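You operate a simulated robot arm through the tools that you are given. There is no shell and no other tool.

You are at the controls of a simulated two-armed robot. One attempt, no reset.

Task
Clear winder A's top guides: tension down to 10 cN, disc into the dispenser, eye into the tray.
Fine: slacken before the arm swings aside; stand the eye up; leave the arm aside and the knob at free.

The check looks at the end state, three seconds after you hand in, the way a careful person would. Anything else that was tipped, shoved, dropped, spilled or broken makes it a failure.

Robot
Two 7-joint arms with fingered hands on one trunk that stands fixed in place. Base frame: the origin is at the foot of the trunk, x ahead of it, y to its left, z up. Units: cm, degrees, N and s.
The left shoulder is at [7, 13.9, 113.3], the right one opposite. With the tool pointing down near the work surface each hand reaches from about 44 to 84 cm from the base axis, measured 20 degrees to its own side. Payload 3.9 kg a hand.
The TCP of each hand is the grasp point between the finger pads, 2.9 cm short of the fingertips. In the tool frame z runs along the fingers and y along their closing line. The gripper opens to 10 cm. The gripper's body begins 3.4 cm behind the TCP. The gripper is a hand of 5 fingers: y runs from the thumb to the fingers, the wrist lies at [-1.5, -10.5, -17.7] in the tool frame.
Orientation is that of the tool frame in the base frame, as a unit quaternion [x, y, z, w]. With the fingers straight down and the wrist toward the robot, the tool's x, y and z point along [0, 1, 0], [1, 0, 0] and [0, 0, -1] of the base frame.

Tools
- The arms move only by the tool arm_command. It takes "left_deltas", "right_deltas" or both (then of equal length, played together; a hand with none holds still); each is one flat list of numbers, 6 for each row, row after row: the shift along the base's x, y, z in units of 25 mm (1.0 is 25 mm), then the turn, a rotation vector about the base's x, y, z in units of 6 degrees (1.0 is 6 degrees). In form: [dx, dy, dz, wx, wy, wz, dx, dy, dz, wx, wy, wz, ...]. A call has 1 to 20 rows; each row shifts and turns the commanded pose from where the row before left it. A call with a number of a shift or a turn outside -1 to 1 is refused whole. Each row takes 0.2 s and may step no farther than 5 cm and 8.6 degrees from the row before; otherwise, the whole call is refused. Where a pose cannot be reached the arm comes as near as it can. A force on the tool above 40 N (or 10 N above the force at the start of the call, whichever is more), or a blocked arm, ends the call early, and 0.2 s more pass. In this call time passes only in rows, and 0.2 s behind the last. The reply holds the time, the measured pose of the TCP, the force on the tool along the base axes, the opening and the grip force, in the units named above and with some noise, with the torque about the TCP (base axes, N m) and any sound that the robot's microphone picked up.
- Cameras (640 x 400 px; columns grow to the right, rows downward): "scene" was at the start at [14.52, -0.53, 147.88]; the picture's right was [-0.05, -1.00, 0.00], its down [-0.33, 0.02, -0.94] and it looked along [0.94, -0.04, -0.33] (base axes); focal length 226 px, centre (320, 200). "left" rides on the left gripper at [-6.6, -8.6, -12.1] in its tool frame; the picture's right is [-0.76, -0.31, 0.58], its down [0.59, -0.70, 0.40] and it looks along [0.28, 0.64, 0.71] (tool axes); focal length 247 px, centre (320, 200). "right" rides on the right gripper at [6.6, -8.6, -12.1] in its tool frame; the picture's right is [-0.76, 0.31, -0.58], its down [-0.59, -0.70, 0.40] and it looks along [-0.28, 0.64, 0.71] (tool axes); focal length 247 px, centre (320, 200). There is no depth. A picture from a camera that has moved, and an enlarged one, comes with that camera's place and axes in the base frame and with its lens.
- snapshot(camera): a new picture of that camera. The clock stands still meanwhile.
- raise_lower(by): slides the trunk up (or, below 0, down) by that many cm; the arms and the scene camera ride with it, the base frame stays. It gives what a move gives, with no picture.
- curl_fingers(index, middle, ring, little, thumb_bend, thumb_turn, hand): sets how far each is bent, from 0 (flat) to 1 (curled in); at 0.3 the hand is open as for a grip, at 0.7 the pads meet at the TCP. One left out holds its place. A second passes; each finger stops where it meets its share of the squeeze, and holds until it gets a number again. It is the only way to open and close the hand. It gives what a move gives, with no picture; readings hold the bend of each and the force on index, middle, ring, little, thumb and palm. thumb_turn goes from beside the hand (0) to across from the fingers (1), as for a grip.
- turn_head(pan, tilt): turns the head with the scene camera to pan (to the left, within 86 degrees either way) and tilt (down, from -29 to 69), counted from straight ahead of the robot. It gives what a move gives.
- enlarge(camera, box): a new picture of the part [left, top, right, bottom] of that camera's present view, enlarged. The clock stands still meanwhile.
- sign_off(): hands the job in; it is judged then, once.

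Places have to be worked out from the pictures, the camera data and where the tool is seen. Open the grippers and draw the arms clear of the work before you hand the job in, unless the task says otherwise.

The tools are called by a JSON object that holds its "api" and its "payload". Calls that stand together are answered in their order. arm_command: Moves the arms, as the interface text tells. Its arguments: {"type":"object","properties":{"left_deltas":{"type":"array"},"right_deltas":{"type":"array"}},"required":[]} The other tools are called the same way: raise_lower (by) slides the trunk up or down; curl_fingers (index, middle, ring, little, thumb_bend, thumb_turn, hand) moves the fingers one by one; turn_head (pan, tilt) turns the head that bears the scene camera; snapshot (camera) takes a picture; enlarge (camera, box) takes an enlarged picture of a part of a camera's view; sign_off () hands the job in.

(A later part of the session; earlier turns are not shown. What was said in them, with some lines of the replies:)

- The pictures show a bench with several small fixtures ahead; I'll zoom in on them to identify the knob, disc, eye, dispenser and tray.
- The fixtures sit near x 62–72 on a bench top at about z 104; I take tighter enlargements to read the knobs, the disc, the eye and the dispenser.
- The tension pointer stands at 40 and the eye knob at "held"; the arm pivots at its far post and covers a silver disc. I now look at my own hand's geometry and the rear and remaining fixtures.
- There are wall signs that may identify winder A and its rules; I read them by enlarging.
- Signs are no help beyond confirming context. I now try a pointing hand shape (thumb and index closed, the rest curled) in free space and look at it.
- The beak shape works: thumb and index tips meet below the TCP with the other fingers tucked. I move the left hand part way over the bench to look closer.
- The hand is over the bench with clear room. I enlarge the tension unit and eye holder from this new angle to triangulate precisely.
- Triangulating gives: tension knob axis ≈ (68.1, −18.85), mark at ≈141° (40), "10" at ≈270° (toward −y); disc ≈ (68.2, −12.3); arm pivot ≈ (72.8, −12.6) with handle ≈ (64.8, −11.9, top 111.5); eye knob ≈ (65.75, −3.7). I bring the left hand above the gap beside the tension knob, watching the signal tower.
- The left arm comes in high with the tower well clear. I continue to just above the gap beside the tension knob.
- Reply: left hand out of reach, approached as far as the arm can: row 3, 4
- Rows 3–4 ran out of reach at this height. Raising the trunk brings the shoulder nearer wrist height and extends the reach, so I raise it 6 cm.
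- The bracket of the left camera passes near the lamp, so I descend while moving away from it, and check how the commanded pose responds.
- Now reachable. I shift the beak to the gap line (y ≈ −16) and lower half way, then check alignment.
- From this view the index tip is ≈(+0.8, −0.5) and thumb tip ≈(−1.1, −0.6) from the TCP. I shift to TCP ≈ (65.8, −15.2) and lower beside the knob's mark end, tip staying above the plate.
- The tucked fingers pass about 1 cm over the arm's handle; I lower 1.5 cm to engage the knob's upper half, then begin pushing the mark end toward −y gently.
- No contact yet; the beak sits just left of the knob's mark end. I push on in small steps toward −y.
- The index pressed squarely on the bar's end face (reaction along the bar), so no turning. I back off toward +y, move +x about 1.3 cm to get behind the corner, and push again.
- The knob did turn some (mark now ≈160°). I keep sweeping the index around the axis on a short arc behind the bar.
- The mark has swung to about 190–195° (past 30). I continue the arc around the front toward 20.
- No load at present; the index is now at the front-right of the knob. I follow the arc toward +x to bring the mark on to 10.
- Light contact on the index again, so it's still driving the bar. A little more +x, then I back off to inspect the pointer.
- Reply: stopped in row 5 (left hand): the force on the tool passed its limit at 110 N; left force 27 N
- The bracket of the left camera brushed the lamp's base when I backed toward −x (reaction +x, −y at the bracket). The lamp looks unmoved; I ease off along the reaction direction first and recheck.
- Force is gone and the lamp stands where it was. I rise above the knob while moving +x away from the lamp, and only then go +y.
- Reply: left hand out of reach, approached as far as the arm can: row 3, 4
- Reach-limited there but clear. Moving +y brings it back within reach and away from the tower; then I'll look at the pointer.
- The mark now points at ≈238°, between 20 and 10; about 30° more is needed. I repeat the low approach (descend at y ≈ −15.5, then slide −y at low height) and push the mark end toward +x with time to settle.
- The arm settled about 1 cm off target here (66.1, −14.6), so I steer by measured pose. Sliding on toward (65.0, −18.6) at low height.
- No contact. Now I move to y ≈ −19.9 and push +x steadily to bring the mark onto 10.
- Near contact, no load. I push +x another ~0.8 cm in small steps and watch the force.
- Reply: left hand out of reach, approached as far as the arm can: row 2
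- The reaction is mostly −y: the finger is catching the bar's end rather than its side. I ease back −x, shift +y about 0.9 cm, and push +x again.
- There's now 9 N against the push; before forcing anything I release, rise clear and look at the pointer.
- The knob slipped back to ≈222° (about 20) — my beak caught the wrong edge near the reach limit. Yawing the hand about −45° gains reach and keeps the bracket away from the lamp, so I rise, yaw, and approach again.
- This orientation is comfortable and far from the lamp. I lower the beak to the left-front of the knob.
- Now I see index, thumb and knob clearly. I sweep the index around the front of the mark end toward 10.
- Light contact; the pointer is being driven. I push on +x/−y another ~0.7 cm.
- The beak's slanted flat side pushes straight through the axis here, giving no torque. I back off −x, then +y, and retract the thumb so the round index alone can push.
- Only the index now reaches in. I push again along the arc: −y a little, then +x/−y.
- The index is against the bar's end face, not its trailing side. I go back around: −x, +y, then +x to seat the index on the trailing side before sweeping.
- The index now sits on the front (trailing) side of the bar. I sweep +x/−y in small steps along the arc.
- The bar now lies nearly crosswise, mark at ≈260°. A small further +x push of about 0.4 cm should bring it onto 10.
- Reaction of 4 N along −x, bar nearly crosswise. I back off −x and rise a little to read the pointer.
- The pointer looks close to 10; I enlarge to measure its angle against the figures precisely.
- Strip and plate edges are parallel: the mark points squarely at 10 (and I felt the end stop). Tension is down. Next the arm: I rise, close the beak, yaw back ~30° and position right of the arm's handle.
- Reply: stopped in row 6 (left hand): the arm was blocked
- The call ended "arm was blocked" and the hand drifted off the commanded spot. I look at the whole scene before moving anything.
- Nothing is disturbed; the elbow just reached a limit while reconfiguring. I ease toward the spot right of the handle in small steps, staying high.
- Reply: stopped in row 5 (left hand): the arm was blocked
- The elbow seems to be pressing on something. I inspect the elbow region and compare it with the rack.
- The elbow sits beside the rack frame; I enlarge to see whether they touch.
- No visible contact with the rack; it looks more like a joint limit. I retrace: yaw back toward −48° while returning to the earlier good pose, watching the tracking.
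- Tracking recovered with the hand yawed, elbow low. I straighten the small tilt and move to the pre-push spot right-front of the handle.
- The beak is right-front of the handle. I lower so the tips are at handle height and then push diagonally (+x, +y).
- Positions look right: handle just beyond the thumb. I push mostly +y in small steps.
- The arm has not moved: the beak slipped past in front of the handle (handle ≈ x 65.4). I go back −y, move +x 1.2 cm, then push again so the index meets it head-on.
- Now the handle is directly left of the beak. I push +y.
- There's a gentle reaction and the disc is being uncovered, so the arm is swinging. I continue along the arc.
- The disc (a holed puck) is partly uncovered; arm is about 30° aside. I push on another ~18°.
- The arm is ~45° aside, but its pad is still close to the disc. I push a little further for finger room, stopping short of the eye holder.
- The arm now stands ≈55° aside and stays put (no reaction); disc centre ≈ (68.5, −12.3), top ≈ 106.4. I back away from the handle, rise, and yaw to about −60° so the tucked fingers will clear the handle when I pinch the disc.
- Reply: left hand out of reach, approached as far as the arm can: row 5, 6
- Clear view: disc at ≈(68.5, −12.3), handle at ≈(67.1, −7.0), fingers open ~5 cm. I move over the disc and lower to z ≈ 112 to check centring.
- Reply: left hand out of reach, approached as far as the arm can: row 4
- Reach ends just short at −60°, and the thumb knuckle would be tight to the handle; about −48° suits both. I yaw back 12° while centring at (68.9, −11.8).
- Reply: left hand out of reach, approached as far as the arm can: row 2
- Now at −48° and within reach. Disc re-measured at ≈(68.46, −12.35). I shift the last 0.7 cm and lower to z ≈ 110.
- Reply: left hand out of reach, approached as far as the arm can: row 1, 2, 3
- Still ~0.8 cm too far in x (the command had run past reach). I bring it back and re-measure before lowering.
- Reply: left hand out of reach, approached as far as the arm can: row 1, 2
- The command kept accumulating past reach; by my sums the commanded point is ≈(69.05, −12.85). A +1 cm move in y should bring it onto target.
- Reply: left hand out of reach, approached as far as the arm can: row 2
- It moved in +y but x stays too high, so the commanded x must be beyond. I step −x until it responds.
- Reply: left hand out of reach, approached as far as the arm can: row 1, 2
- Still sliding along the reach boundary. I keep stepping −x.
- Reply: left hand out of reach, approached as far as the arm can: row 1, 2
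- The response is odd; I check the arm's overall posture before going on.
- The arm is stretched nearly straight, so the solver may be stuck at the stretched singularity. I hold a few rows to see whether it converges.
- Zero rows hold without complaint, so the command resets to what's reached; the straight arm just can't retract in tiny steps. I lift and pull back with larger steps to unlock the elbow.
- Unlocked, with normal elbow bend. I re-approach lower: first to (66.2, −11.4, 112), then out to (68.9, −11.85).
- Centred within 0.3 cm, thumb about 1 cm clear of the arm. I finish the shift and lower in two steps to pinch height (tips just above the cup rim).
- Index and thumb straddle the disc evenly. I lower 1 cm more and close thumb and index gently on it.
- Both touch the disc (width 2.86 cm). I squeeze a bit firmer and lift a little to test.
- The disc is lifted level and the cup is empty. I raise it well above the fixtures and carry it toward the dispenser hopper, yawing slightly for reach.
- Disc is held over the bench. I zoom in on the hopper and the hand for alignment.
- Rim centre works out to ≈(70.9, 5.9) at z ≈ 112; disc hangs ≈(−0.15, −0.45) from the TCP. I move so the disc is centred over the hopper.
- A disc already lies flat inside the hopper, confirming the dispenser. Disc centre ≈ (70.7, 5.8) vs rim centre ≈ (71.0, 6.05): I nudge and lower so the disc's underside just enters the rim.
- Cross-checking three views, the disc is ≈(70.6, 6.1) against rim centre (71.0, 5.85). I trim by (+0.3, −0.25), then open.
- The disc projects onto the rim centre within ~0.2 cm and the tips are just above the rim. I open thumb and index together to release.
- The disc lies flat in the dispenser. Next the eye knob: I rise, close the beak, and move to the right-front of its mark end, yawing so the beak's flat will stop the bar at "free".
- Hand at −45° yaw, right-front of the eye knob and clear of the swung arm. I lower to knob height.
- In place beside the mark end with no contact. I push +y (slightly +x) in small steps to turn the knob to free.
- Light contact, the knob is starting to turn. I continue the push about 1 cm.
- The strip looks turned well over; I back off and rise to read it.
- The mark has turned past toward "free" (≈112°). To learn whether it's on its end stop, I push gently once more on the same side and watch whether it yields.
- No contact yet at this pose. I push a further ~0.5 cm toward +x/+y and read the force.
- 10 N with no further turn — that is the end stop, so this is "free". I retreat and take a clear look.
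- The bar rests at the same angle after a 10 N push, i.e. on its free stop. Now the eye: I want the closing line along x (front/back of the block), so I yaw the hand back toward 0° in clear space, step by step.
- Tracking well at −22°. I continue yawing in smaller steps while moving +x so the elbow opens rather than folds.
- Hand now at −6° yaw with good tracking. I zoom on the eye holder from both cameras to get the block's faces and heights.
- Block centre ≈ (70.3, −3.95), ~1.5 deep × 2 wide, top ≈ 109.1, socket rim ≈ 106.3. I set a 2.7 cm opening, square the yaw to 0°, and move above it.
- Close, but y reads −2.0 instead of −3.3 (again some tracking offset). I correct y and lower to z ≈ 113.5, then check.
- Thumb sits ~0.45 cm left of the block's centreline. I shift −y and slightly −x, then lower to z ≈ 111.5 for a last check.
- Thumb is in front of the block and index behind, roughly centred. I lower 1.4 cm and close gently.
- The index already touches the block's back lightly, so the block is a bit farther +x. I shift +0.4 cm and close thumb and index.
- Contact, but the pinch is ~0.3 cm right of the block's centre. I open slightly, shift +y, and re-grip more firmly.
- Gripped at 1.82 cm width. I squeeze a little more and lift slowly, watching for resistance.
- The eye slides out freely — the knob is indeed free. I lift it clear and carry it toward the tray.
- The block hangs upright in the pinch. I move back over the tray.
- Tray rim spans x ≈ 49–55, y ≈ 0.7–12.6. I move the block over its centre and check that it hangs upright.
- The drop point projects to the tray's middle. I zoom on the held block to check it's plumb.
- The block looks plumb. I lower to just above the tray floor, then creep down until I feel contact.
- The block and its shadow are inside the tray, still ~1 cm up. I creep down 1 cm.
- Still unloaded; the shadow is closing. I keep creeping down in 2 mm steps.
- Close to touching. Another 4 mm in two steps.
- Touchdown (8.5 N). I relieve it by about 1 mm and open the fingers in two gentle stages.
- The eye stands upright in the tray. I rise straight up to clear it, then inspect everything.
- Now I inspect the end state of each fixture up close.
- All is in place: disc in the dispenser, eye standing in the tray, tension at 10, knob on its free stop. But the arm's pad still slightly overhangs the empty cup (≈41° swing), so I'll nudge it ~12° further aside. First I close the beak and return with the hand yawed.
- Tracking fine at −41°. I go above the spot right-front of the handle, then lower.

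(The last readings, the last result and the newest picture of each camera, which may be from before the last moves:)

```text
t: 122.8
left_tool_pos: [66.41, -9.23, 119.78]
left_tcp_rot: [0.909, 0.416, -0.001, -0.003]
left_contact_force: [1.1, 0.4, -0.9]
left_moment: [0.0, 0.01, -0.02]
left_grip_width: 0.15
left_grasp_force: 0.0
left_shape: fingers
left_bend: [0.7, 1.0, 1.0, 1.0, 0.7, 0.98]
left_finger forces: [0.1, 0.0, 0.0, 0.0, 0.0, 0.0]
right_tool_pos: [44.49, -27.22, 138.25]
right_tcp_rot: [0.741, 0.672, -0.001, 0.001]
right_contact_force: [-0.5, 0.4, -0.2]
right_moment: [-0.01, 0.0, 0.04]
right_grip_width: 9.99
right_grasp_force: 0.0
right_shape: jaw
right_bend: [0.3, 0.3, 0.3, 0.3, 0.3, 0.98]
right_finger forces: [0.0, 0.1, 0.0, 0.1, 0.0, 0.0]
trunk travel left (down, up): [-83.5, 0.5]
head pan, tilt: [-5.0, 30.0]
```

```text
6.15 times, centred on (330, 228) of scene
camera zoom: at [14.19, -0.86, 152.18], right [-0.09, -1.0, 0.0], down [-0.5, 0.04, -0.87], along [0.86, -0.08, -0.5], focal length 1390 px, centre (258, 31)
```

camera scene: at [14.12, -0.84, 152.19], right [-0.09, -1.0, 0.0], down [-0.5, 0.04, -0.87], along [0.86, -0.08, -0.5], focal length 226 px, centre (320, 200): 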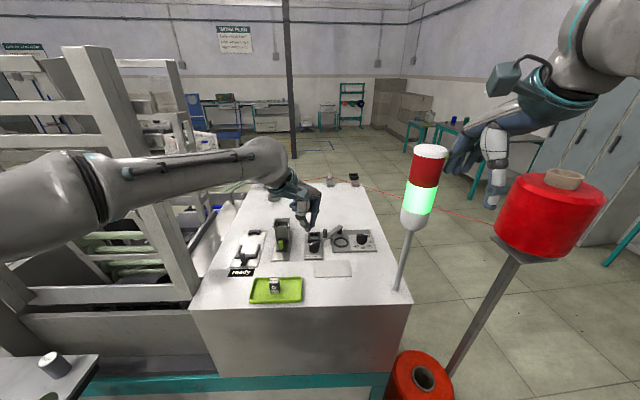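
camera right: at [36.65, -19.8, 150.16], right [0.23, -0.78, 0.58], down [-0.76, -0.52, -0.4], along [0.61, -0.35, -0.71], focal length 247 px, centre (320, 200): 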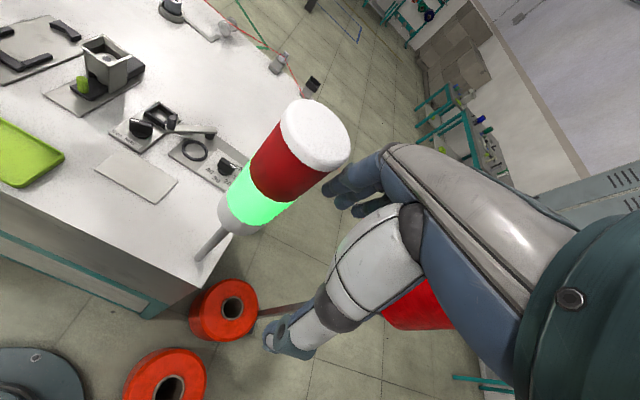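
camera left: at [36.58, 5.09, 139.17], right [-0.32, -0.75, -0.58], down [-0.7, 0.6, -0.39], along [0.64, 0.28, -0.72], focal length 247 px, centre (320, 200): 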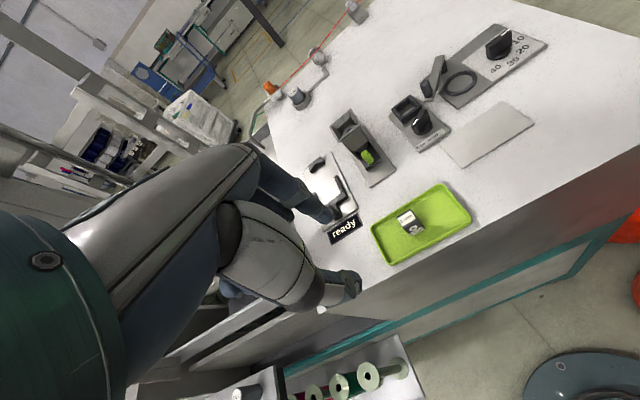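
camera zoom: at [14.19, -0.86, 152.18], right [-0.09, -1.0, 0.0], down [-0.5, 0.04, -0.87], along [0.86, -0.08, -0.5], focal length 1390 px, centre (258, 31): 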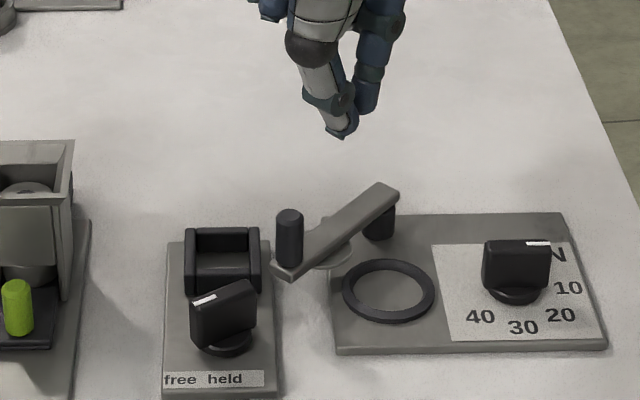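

The pad just clears the ring in this view but closely. I lower beside the handle and push a little more along the arc.

{"api": "arm_command", "payload": {"left_deltas": [0, 0, -0.8, 0, 0, 0, 0, 0, -0.9, 0, 0, 0, 0, 0, -0.9, 0, 0, 0, 0, 0, -0.7, 0, 0, 0, 0, 0, 0, 0, 0, 0]}}

{"api": "arm_command", "payload": {"left_deltas": [0.12, 0.12, 0, 0, 0, 0, 0.12, 0.12, 0, 0, 0, 0, 0.14, 0.14, 0, 0, 0, 0, 0, 0, 0, 0, 0, 0]}}

{"api": "enlarge", "payload": {"camera": "scene", "box": [290, 195, 370, 260]}}

{"api": "enlarge", "payload": {"camera": "left", "box": [270, 150, 450, 300]}}

```text
t: 124.0
left_tool_pos: [66.43, -9.22, 111.55]
left_tcp_rot: [0.909, 0.417, -0.001, -0.002]
left_contact_force: [0.6, -0.1, -0.3]
left_moment: [0.03, 0.01, -0.01]
left_grip_width: 0.16
left_grasp_force: 0.0
left_shape: fingers
left_bend: [0.7, 1.0, 1.0, 1.0, 0.7, 0.98]
left_finger forces: [0.1, 0.0, 0.1, 0.1, 0.0, 0.0]
right_tool_pos: [44.5, -27.21, 138.15]
right_tcp_rot: [0.74, 0.672, 0.001, 0.001]
right_contact_force: [-0.8, -0.1, -0.6]
right_moment: [0.02, 0.0, -0.01]
right_grip_width: 9.99
right_grasp_force: 0.0
right_shape: jaw
right_bend: [0.3, 0.3, 0.3, 0.3, 0.3, 0.98]
right_finger forces: [0.0, 0.1, 0.0, 0.0, 0.0, 0.1]
trunk travel left (down, up): [-83.5, 0.5]
head pan, tilt: [-5.0, 30.0]
```

```text
t: 125.0
left_tool_pos: [67.54, -8.22, 111.43]
left_tcp_rot: [0.909, 0.417, -0.001, -0.003]
left_contact_force: [0.2, -0.3, 0.1]
left_moment: [0.03, 0.0, -0.02]
left_grip_width: 0.15
left_grasp_force: 0.1
left_shape: fingers
left_bend: [0.7, 1.0, 1.0, 1.0, 0.7, 0.98]
left_finger forces: [0.0, 0.0, 0.1, 0.0, 0.1, 0.0]
right_tool_pos: [44.68, -27.23, 138.11]
right_tcp_rot: [0.741, 0.671, 0.001, 0.001]
right_contact_force: [0.3, 0.3, -0.3]
right_moment: [-0.02, -0.03, -0.02]
right_grip_width: 9.98
right_grasp_force: 0.1
right_shape: jaw
right_bend: [0.3, 0.3, 0.3, 0.3, 0.3, 0.98]
right_finger forces: [0.0, 0.0, 0.1, 0.0, 0.0, 0.1]
trunk travel left (down, up): [-83.5, 0.5]
head pan, tilt: [-5.0, 30.0]
```

```text
6.15 times, centred on (330, 228) of scene
camera zoom: at [14.22, -0.91, 152.18], right [-0.09, -1.0, 0.0], down [-0.5, 0.04, -0.87], along [0.86, -0.08, -0.5], focal length 1390 px, centre (258, 31)
```

zoom: 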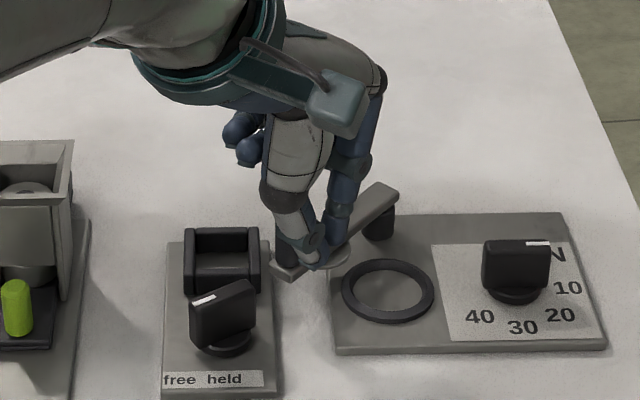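

```text
2.67 times, centred on (360, 225) of left
camera zoom: at [56.69, -7.65, 123.62], right [-0.73, -0.37, -0.58], down [-0.15, 0.91, -0.4], along [0.67, -0.2, -0.72], focal length 659 px, centre (213, 133)
```

zoom: 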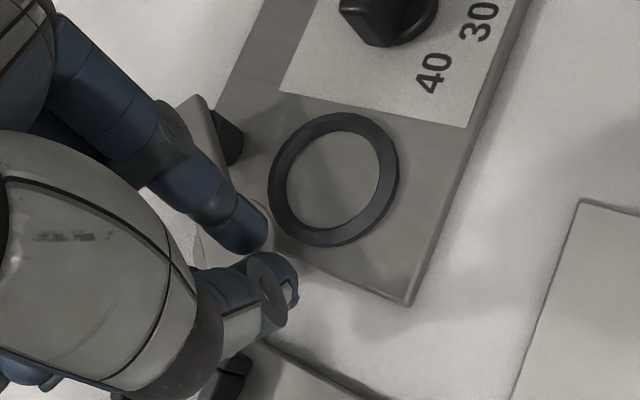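

The beak is against the handle's right side. I push ~1.7 cm more along the arc in small steps.

{"api": "arm_command", "payload": {"left_deltas": [0.1, 0.14, 0, 0, 0, 0, 0.11, 0.14, 0, 0, 0, 0, 0.12, 0.14, 0, 0, 0, 0, 0.12, 0.14, 0, 0, 0, 0, 0, 0, 0, 0, 0, 0]}}

{"api": "enlarge", "payload": {"camera": "scene", "box": [290, 195, 370, 260]}}

{"api": "enlarge", "payload": {"camera": "left", "box": [270, 150, 450, 300]}}

```text
t: 126.2
left_tool_pos: [68.6, -6.88, 111.48]
left_tcp_rot: [0.909, 0.417, -0.001, -0.002]
left_contact_force: [-0.5, -0.1, 0.4]
left_moment: [-0.03, 0.01, 0.0]
left_grip_width: 0.15
left_grasp_force: 0.0
left_shape: fingers
left_bend: [0.7, 1.0, 1.0, 1.0, 0.7, 0.98]
left_finger forces: [0.0, 0.0, 0.1, 0.1, 0.1, 0.0]
right_tool_pos: [44.56, -27.32, 138.18]
right_tcp_rot: [0.741, 0.672, 0.0, 0.001]
right_contact_force: [0.6, -0.5, -0.5]
right_moment: [-0.02, 0.01, 0.0]
right_grip_width: 9.98
right_grasp_force: 0.0
right_shape: jaw
right_bend: [0.3, 0.3, 0.3, 0.3, 0.3, 0.98]
right_finger forces: [0.0, 0.0, 0.0, 0.0, 0.0, 0.0]
trunk travel left (down, up): [-83.5, 0.5]
head pan, tilt: [-5.0, 30.0]
```

```text
6.15 times, centred on (330, 228) of scene
camera zoom: at [14.21, -0.91, 152.18], right [-0.09, -1.0, 0.0], down [-0.5, 0.04, -0.87], along [0.86, -0.08, -0.5], focal length 1390 px, centre (258, 31)
```

zoom: 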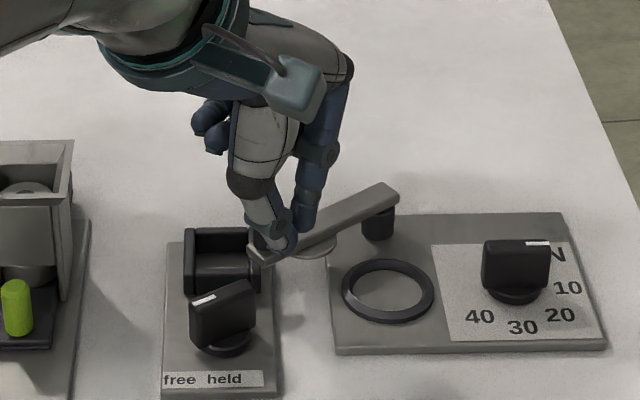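

```text
2.67 times, centred on (360, 225) of left
camera zoom: at [57.85, -6.23, 123.63], right [-0.73, -0.37, -0.58], down [-0.15, 0.91, -0.4], along [0.67, -0.2, -0.72], focal length 659 px, centre (213, 133)
```

zoom: 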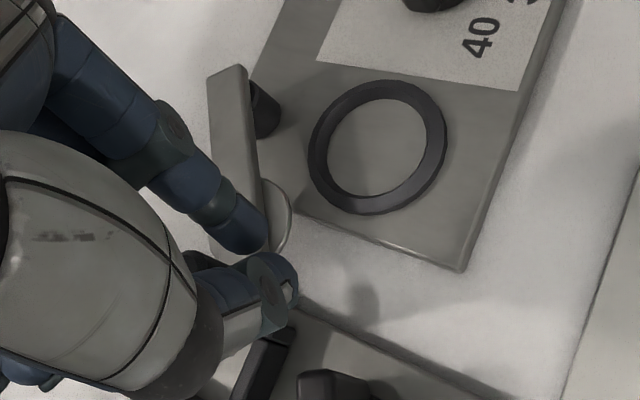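

The arm now stands clear of the cup (≈55–60°) and moved freely. I back off, rise and withdraw the left hand.

{"api": "arm_command", "payload": {"left_deltas": [-0.2, -0.24, 0, 0, 0, 0, -0.1, -0.2, 0.5, 0, 0, 0, -0.1, 0, 0.9, 0, 0, 0, -0.2, 0, 0.9, 0, 0, 0, -0.5, 0.3, 0.8, 0, 0, 0, -0.9, 0.8, 0.3, 0, 0, 0.8, -0.9, 0.9, 0.3, 0, 0, 1, -0.9, 0.9, 0.3, 0, 0, 1, -0.9, 0.9, 0.3, 0, 0, 1, -0.9, 0.9, 0.3, 0, 0, 1, -0.9, 0.6, 0.3, 0, 0, 0.8, -0.9, 0.5, 0.3, 0, 0, 0.6, 0, 0, 0, 0, 0, 0]}}

{"api": "snapshot", "payload": {"camera": "scene"}}

{"api": "enlarge", "payload": {"camera": "scene", "box": [240, 195, 380, 310]}}

```text
t: 129.0
left_tool_pos: [50.0, 6.54, 124.53]
left_tcp_rot: [0.729, 0.685, -0.001, -0.001]
left_contact_force: [0.4, -0.3, 0.0]
left_moment: [0.03, 0.0, 0.03]
left_grip_width: 0.18
left_grasp_force: 0.1
left_shape: fingers
left_bend: [0.7, 1.0, 1.0, 1.0, 0.7, 0.98]
left_finger forces: [0.1, 0.0, 0.0, 0.1, 0.1, 0.0]
right_tool_pos: [44.63, -27.25, 138.1]
right_tcp_rot: [0.741, 0.672, 0.0, 0.001]
right_contact_force: [0.5, 0.1, -0.5]
right_moment: [0.03, -0.02, 0.02]
right_grip_width: 9.95
right_grasp_force: 0.2
right_shape: jaw
right_bend: [0.3, 0.3, 0.3, 0.3, 0.3, 0.98]
right_finger forces: [0.0, 0.0, 0.0, 0.0, 0.0, 0.0]
trunk travel left (down, up): [-83.5, 0.5]
head pan, tilt: [-5.0, 30.0]
```

```text
taken
camera scene: at [14.28, -0.94, 152.17], right [-0.09, -1.0, 0.0], down [-0.5, 0.04, -0.87], along [0.86, -0.08, -0.5], focal length 226 px, centre (320, 200)
```

scene: 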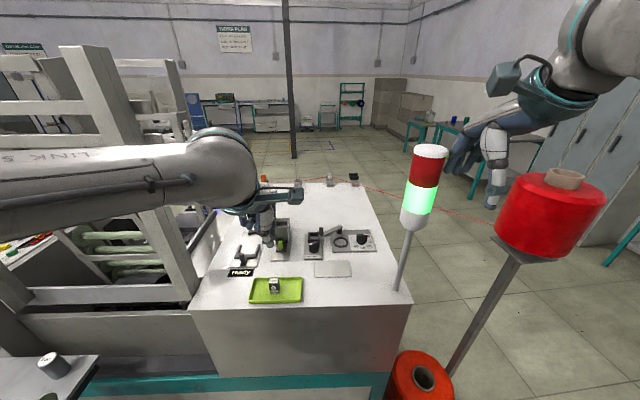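

```text
3.48 times, centred on (310, 252) of scene
camera zoom: at [14.28, -0.94, 152.17], right [-0.09, -1.0, 0.0], down [-0.5, 0.04, -0.87], along [0.86, -0.08, -0.5], focal length 786 px, centre (355, 17)
```

zoom: 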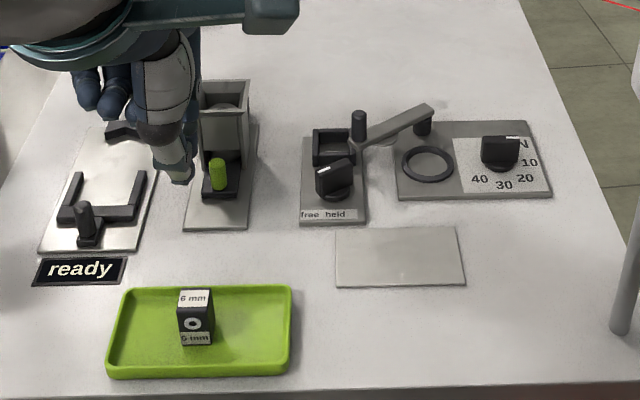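

All targets look right from here. I withdraw the left hand up and back to near its starting place and open it.

{"api": "arm_command", "payload": {"left_deltas": [-0.3, 0.1, 0.9, 0, 0, 0, -0.5, 0.2, 0.9, 0, 0, 0, -0.7, 0.2, 0.9, 0, 0, 0, -0.7, 0.2, 0.9, 0, 0, 0, -0.7, 0.2, 0.9, 0, 0, 0, -0.8, 0.3, 0.9, 0, 0, 0, -0.8, 0.3, 0.9, 0, 0, 0, -0.8, 0.2, 0.7, 0, 0, 0, 0, 0, 0, 0, 0, 0]}}

{"api": "curl_fingers", "payload": {"hand": "left", "index": 0.3, "middle": 0.3, "ring": 0.3, "little": 0.3, "thumb_bend": 0.3}}

{"api": "snapshot", "payload": {"camera": "scene"}}

{"api": "enlarge", "payload": {"camera": "scene", "box": [230, 190, 400, 310]}}

{"api": "snapshot", "payload": {"camera": "right"}}

{"api": "snapshot", "payload": {"camera": "left"}}

```text
t: 131.0
left_tool_pos: [36.9, 10.83, 142.13]
left_tcp_rot: [0.728, 0.685, -0.001, -0.002]
left_contact_force: [0.4, -0.7, -0.3]
left_moment: [0.01, 0.0, -0.02]
left_grip_width: 0.13
left_grasp_force: 0.0
left_shape: fingers
left_bend: [0.7, 1.0, 1.0, 1.0, 0.7, 0.98]
left_finger forces: [0.1, 0.1, 0.0, 0.1, 0.0, 0.1]
right_tool_pos: [44.63, -27.39, 138.11]
right_tcp_rot: [0.741, 0.672, 0.001, 0.0]
right_contact_force: [1.2, 0.3, -0.6]
right_moment: [0.0, -0.01, 0.03]
right_grip_width: 9.99
right_grasp_force: 0.1
right_shape: jaw
right_bend: [0.3, 0.3, 0.3, 0.3, 0.3, 0.98]
right_finger forces: [0.0, 0.0, 0.1, 0.1, 0.0, 0.1]
trunk travel left (down, up): [-83.5, 0.5]
head pan, tilt: [-5.0, 30.0]
```

```text
t: 132.0
left_tool_pos: [36.87, 10.96, 142.04]
left_tcp_rot: [0.728, 0.685, -0.001, -0.002]
left_contact_force: [-0.6, -0.3, -0.3]
left_moment: [-0.03, 0.0, 0.01]
left_grip_width: 9.85
left_grasp_force: 0.0
left_shape: fingers
left_bend: [0.3, 0.3, 0.3, 0.3, 0.3, 0.98]
left_finger forces: [0.0, 0.0, 0.0, 0.0, 0.0, 0.0]
right_tool_pos: [44.59, -27.26, 138.22]
right_tcp_rot: [0.741, 0.671, 0.0, 0.001]
right_contact_force: [0.4, 0.3, 0.1]
right_moment: [0.04, 0.02, 0.02]
right_grip_width: 9.98
right_grasp_force: 0.1
right_shape: jaw
right_bend: [0.3, 0.3, 0.3, 0.3, 0.3, 0.98]
right_finger forces: [0.1, 0.0, 0.1, 0.0, 0.0, 0.1]
trunk travel left (down, up): [-83.5, 0.5]
head pan, tilt: [-5.0, 30.0]
```

```text
taken
camera scene: at [14.21, -0.9, 152.18], right [-0.09, -1.0, 0.0], down [-0.5, 0.04, -0.87], along [0.86, -0.08, -0.5], focal length 226 px, centre (320, 200)
```

scene: 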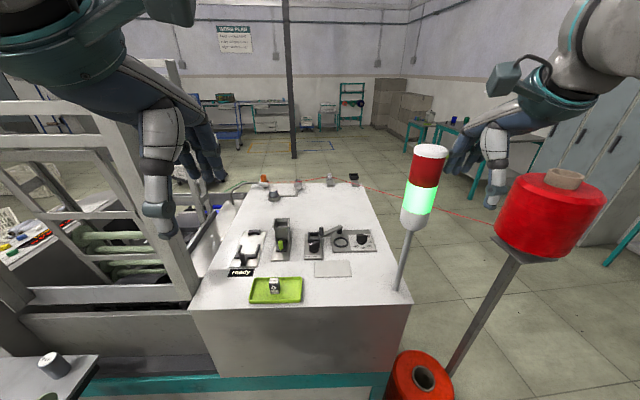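

```text
3.33 times, centred on (315, 250) of scene
camera zoom: at [14.21, -0.9, 152.18], right [-0.09, -1.0, 0.0], down [-0.5, 0.04, -0.87], along [0.86, -0.08, -0.5], focal length 753 px, centre (337, 33)
```

zoom: 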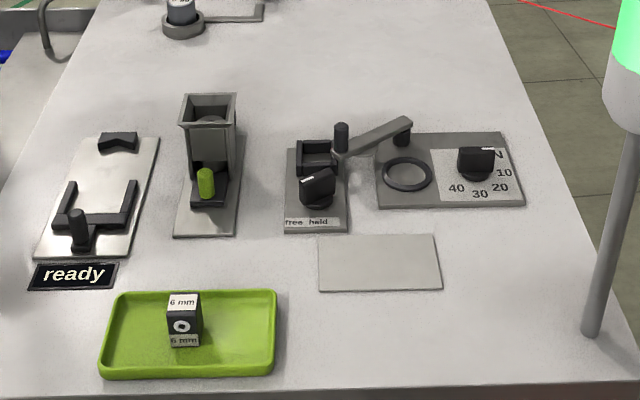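

```text
taken
camera right: at [36.64, -19.89, 150.15], right [0.23, -0.78, 0.58], down [-0.76, -0.52, -0.4], along [0.61, -0.34, -0.71], focal length 247 px, centre (320, 200)
```

right: 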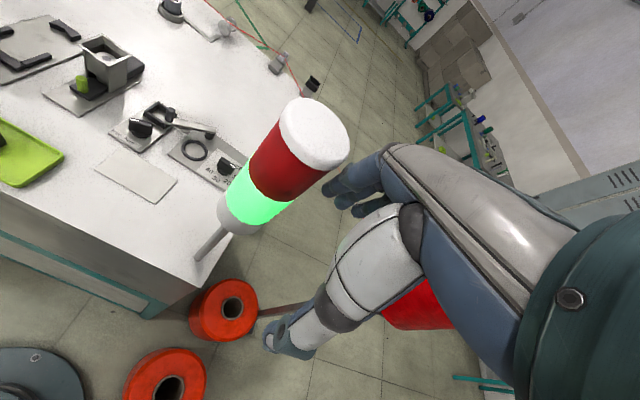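

```text
taken
camera left: at [27.99, 4.77, 154.13], right [-0.36, -0.74, -0.58], down [-0.67, 0.63, -0.4], along [0.65, 0.24, -0.72], focal length 247 px, centre (320, 200)
```

left: 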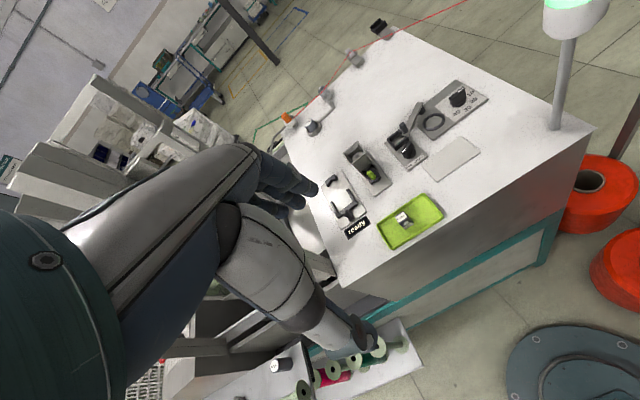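

Both arms are clear and open, the lamp and everything else stand as before. One last close look at the two knobs and the arm.

{"api": "enlarge", "payload": {"camera": "scene", "box": [296, 218, 376, 262]}}

{"api": "enlarge", "payload": {"camera": "scene", "box": [245, 205, 305, 310]}}

```text
8.00 times, centred on (336, 240) of scene
camera zoom: at [14.21, -0.9, 152.18], right [-0.09, -1.0, 0.0], down [-0.5, 0.04, -0.87], along [0.86, -0.08, -0.5], focal length 1807 px, centre (192, -120)
```

zoom: 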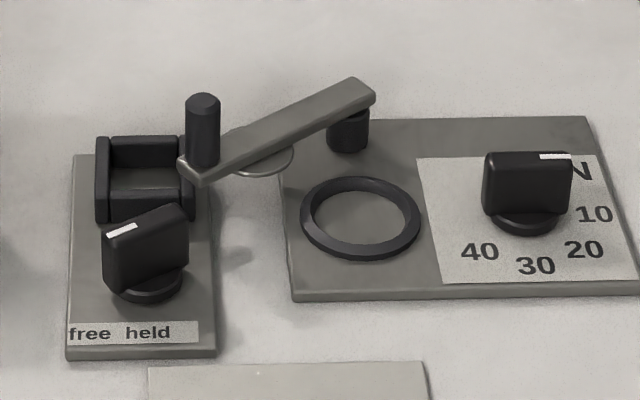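

```text
3.81 times, centred on (275, 258) of scene
camera zoom: at [14.21, -0.9, 152.18], right [-0.09, -1.0, 0.0], down [-0.5, 0.04, -0.87], along [0.86, -0.08, -0.5], focal length 860 px, centre (491, -19)
```

zoom: 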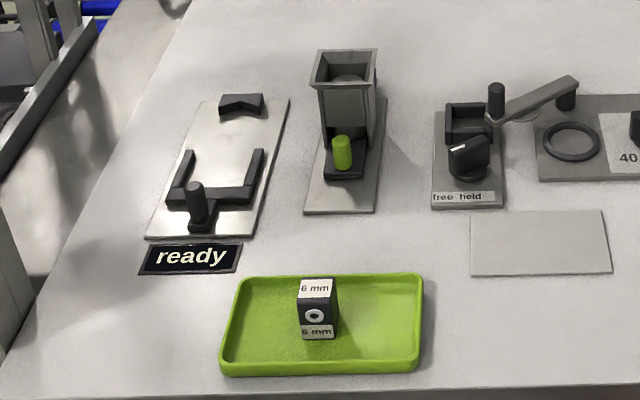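

Tension is at 10, the arm is aside, the disc is in the dispenser, the eye stands in the tray and its knob is at free. Both hands are open and clear, so I hand in.

{"api": "sign_off", "payload": {}}

```text
The job is handed in.
```

I cleared winder A's top guides and handed the job in. The check hasn't reported back, so whether it passed is still unknown.

**End state, from the last pictures:**
- **Tension:** down to 10 cN. It was slackened before I swung the arm.
- **Arm:** swung aside, clear of the empty cup.
- **Disc:** lying flat in the dispenser, on top of the disc already there.
- **Eye:** standing upright in the tray.
- **Eye knob:** turned from held onto its stop on the free side. The pointer sits a little past the word "free", but the eye lifted out without resistance.
- **Robot:** both hands are open and clear of the work. The trunk is still raised 6 cm and the head is turned.

**One collision:** while turning the tension knob, the left hand's camera bracket hit the base of the signal lamp. The force peaked at 110 N and the move stopped itself. The lamp looks unmoved and undamaged in every picture since, and I saw nothing else displaced.
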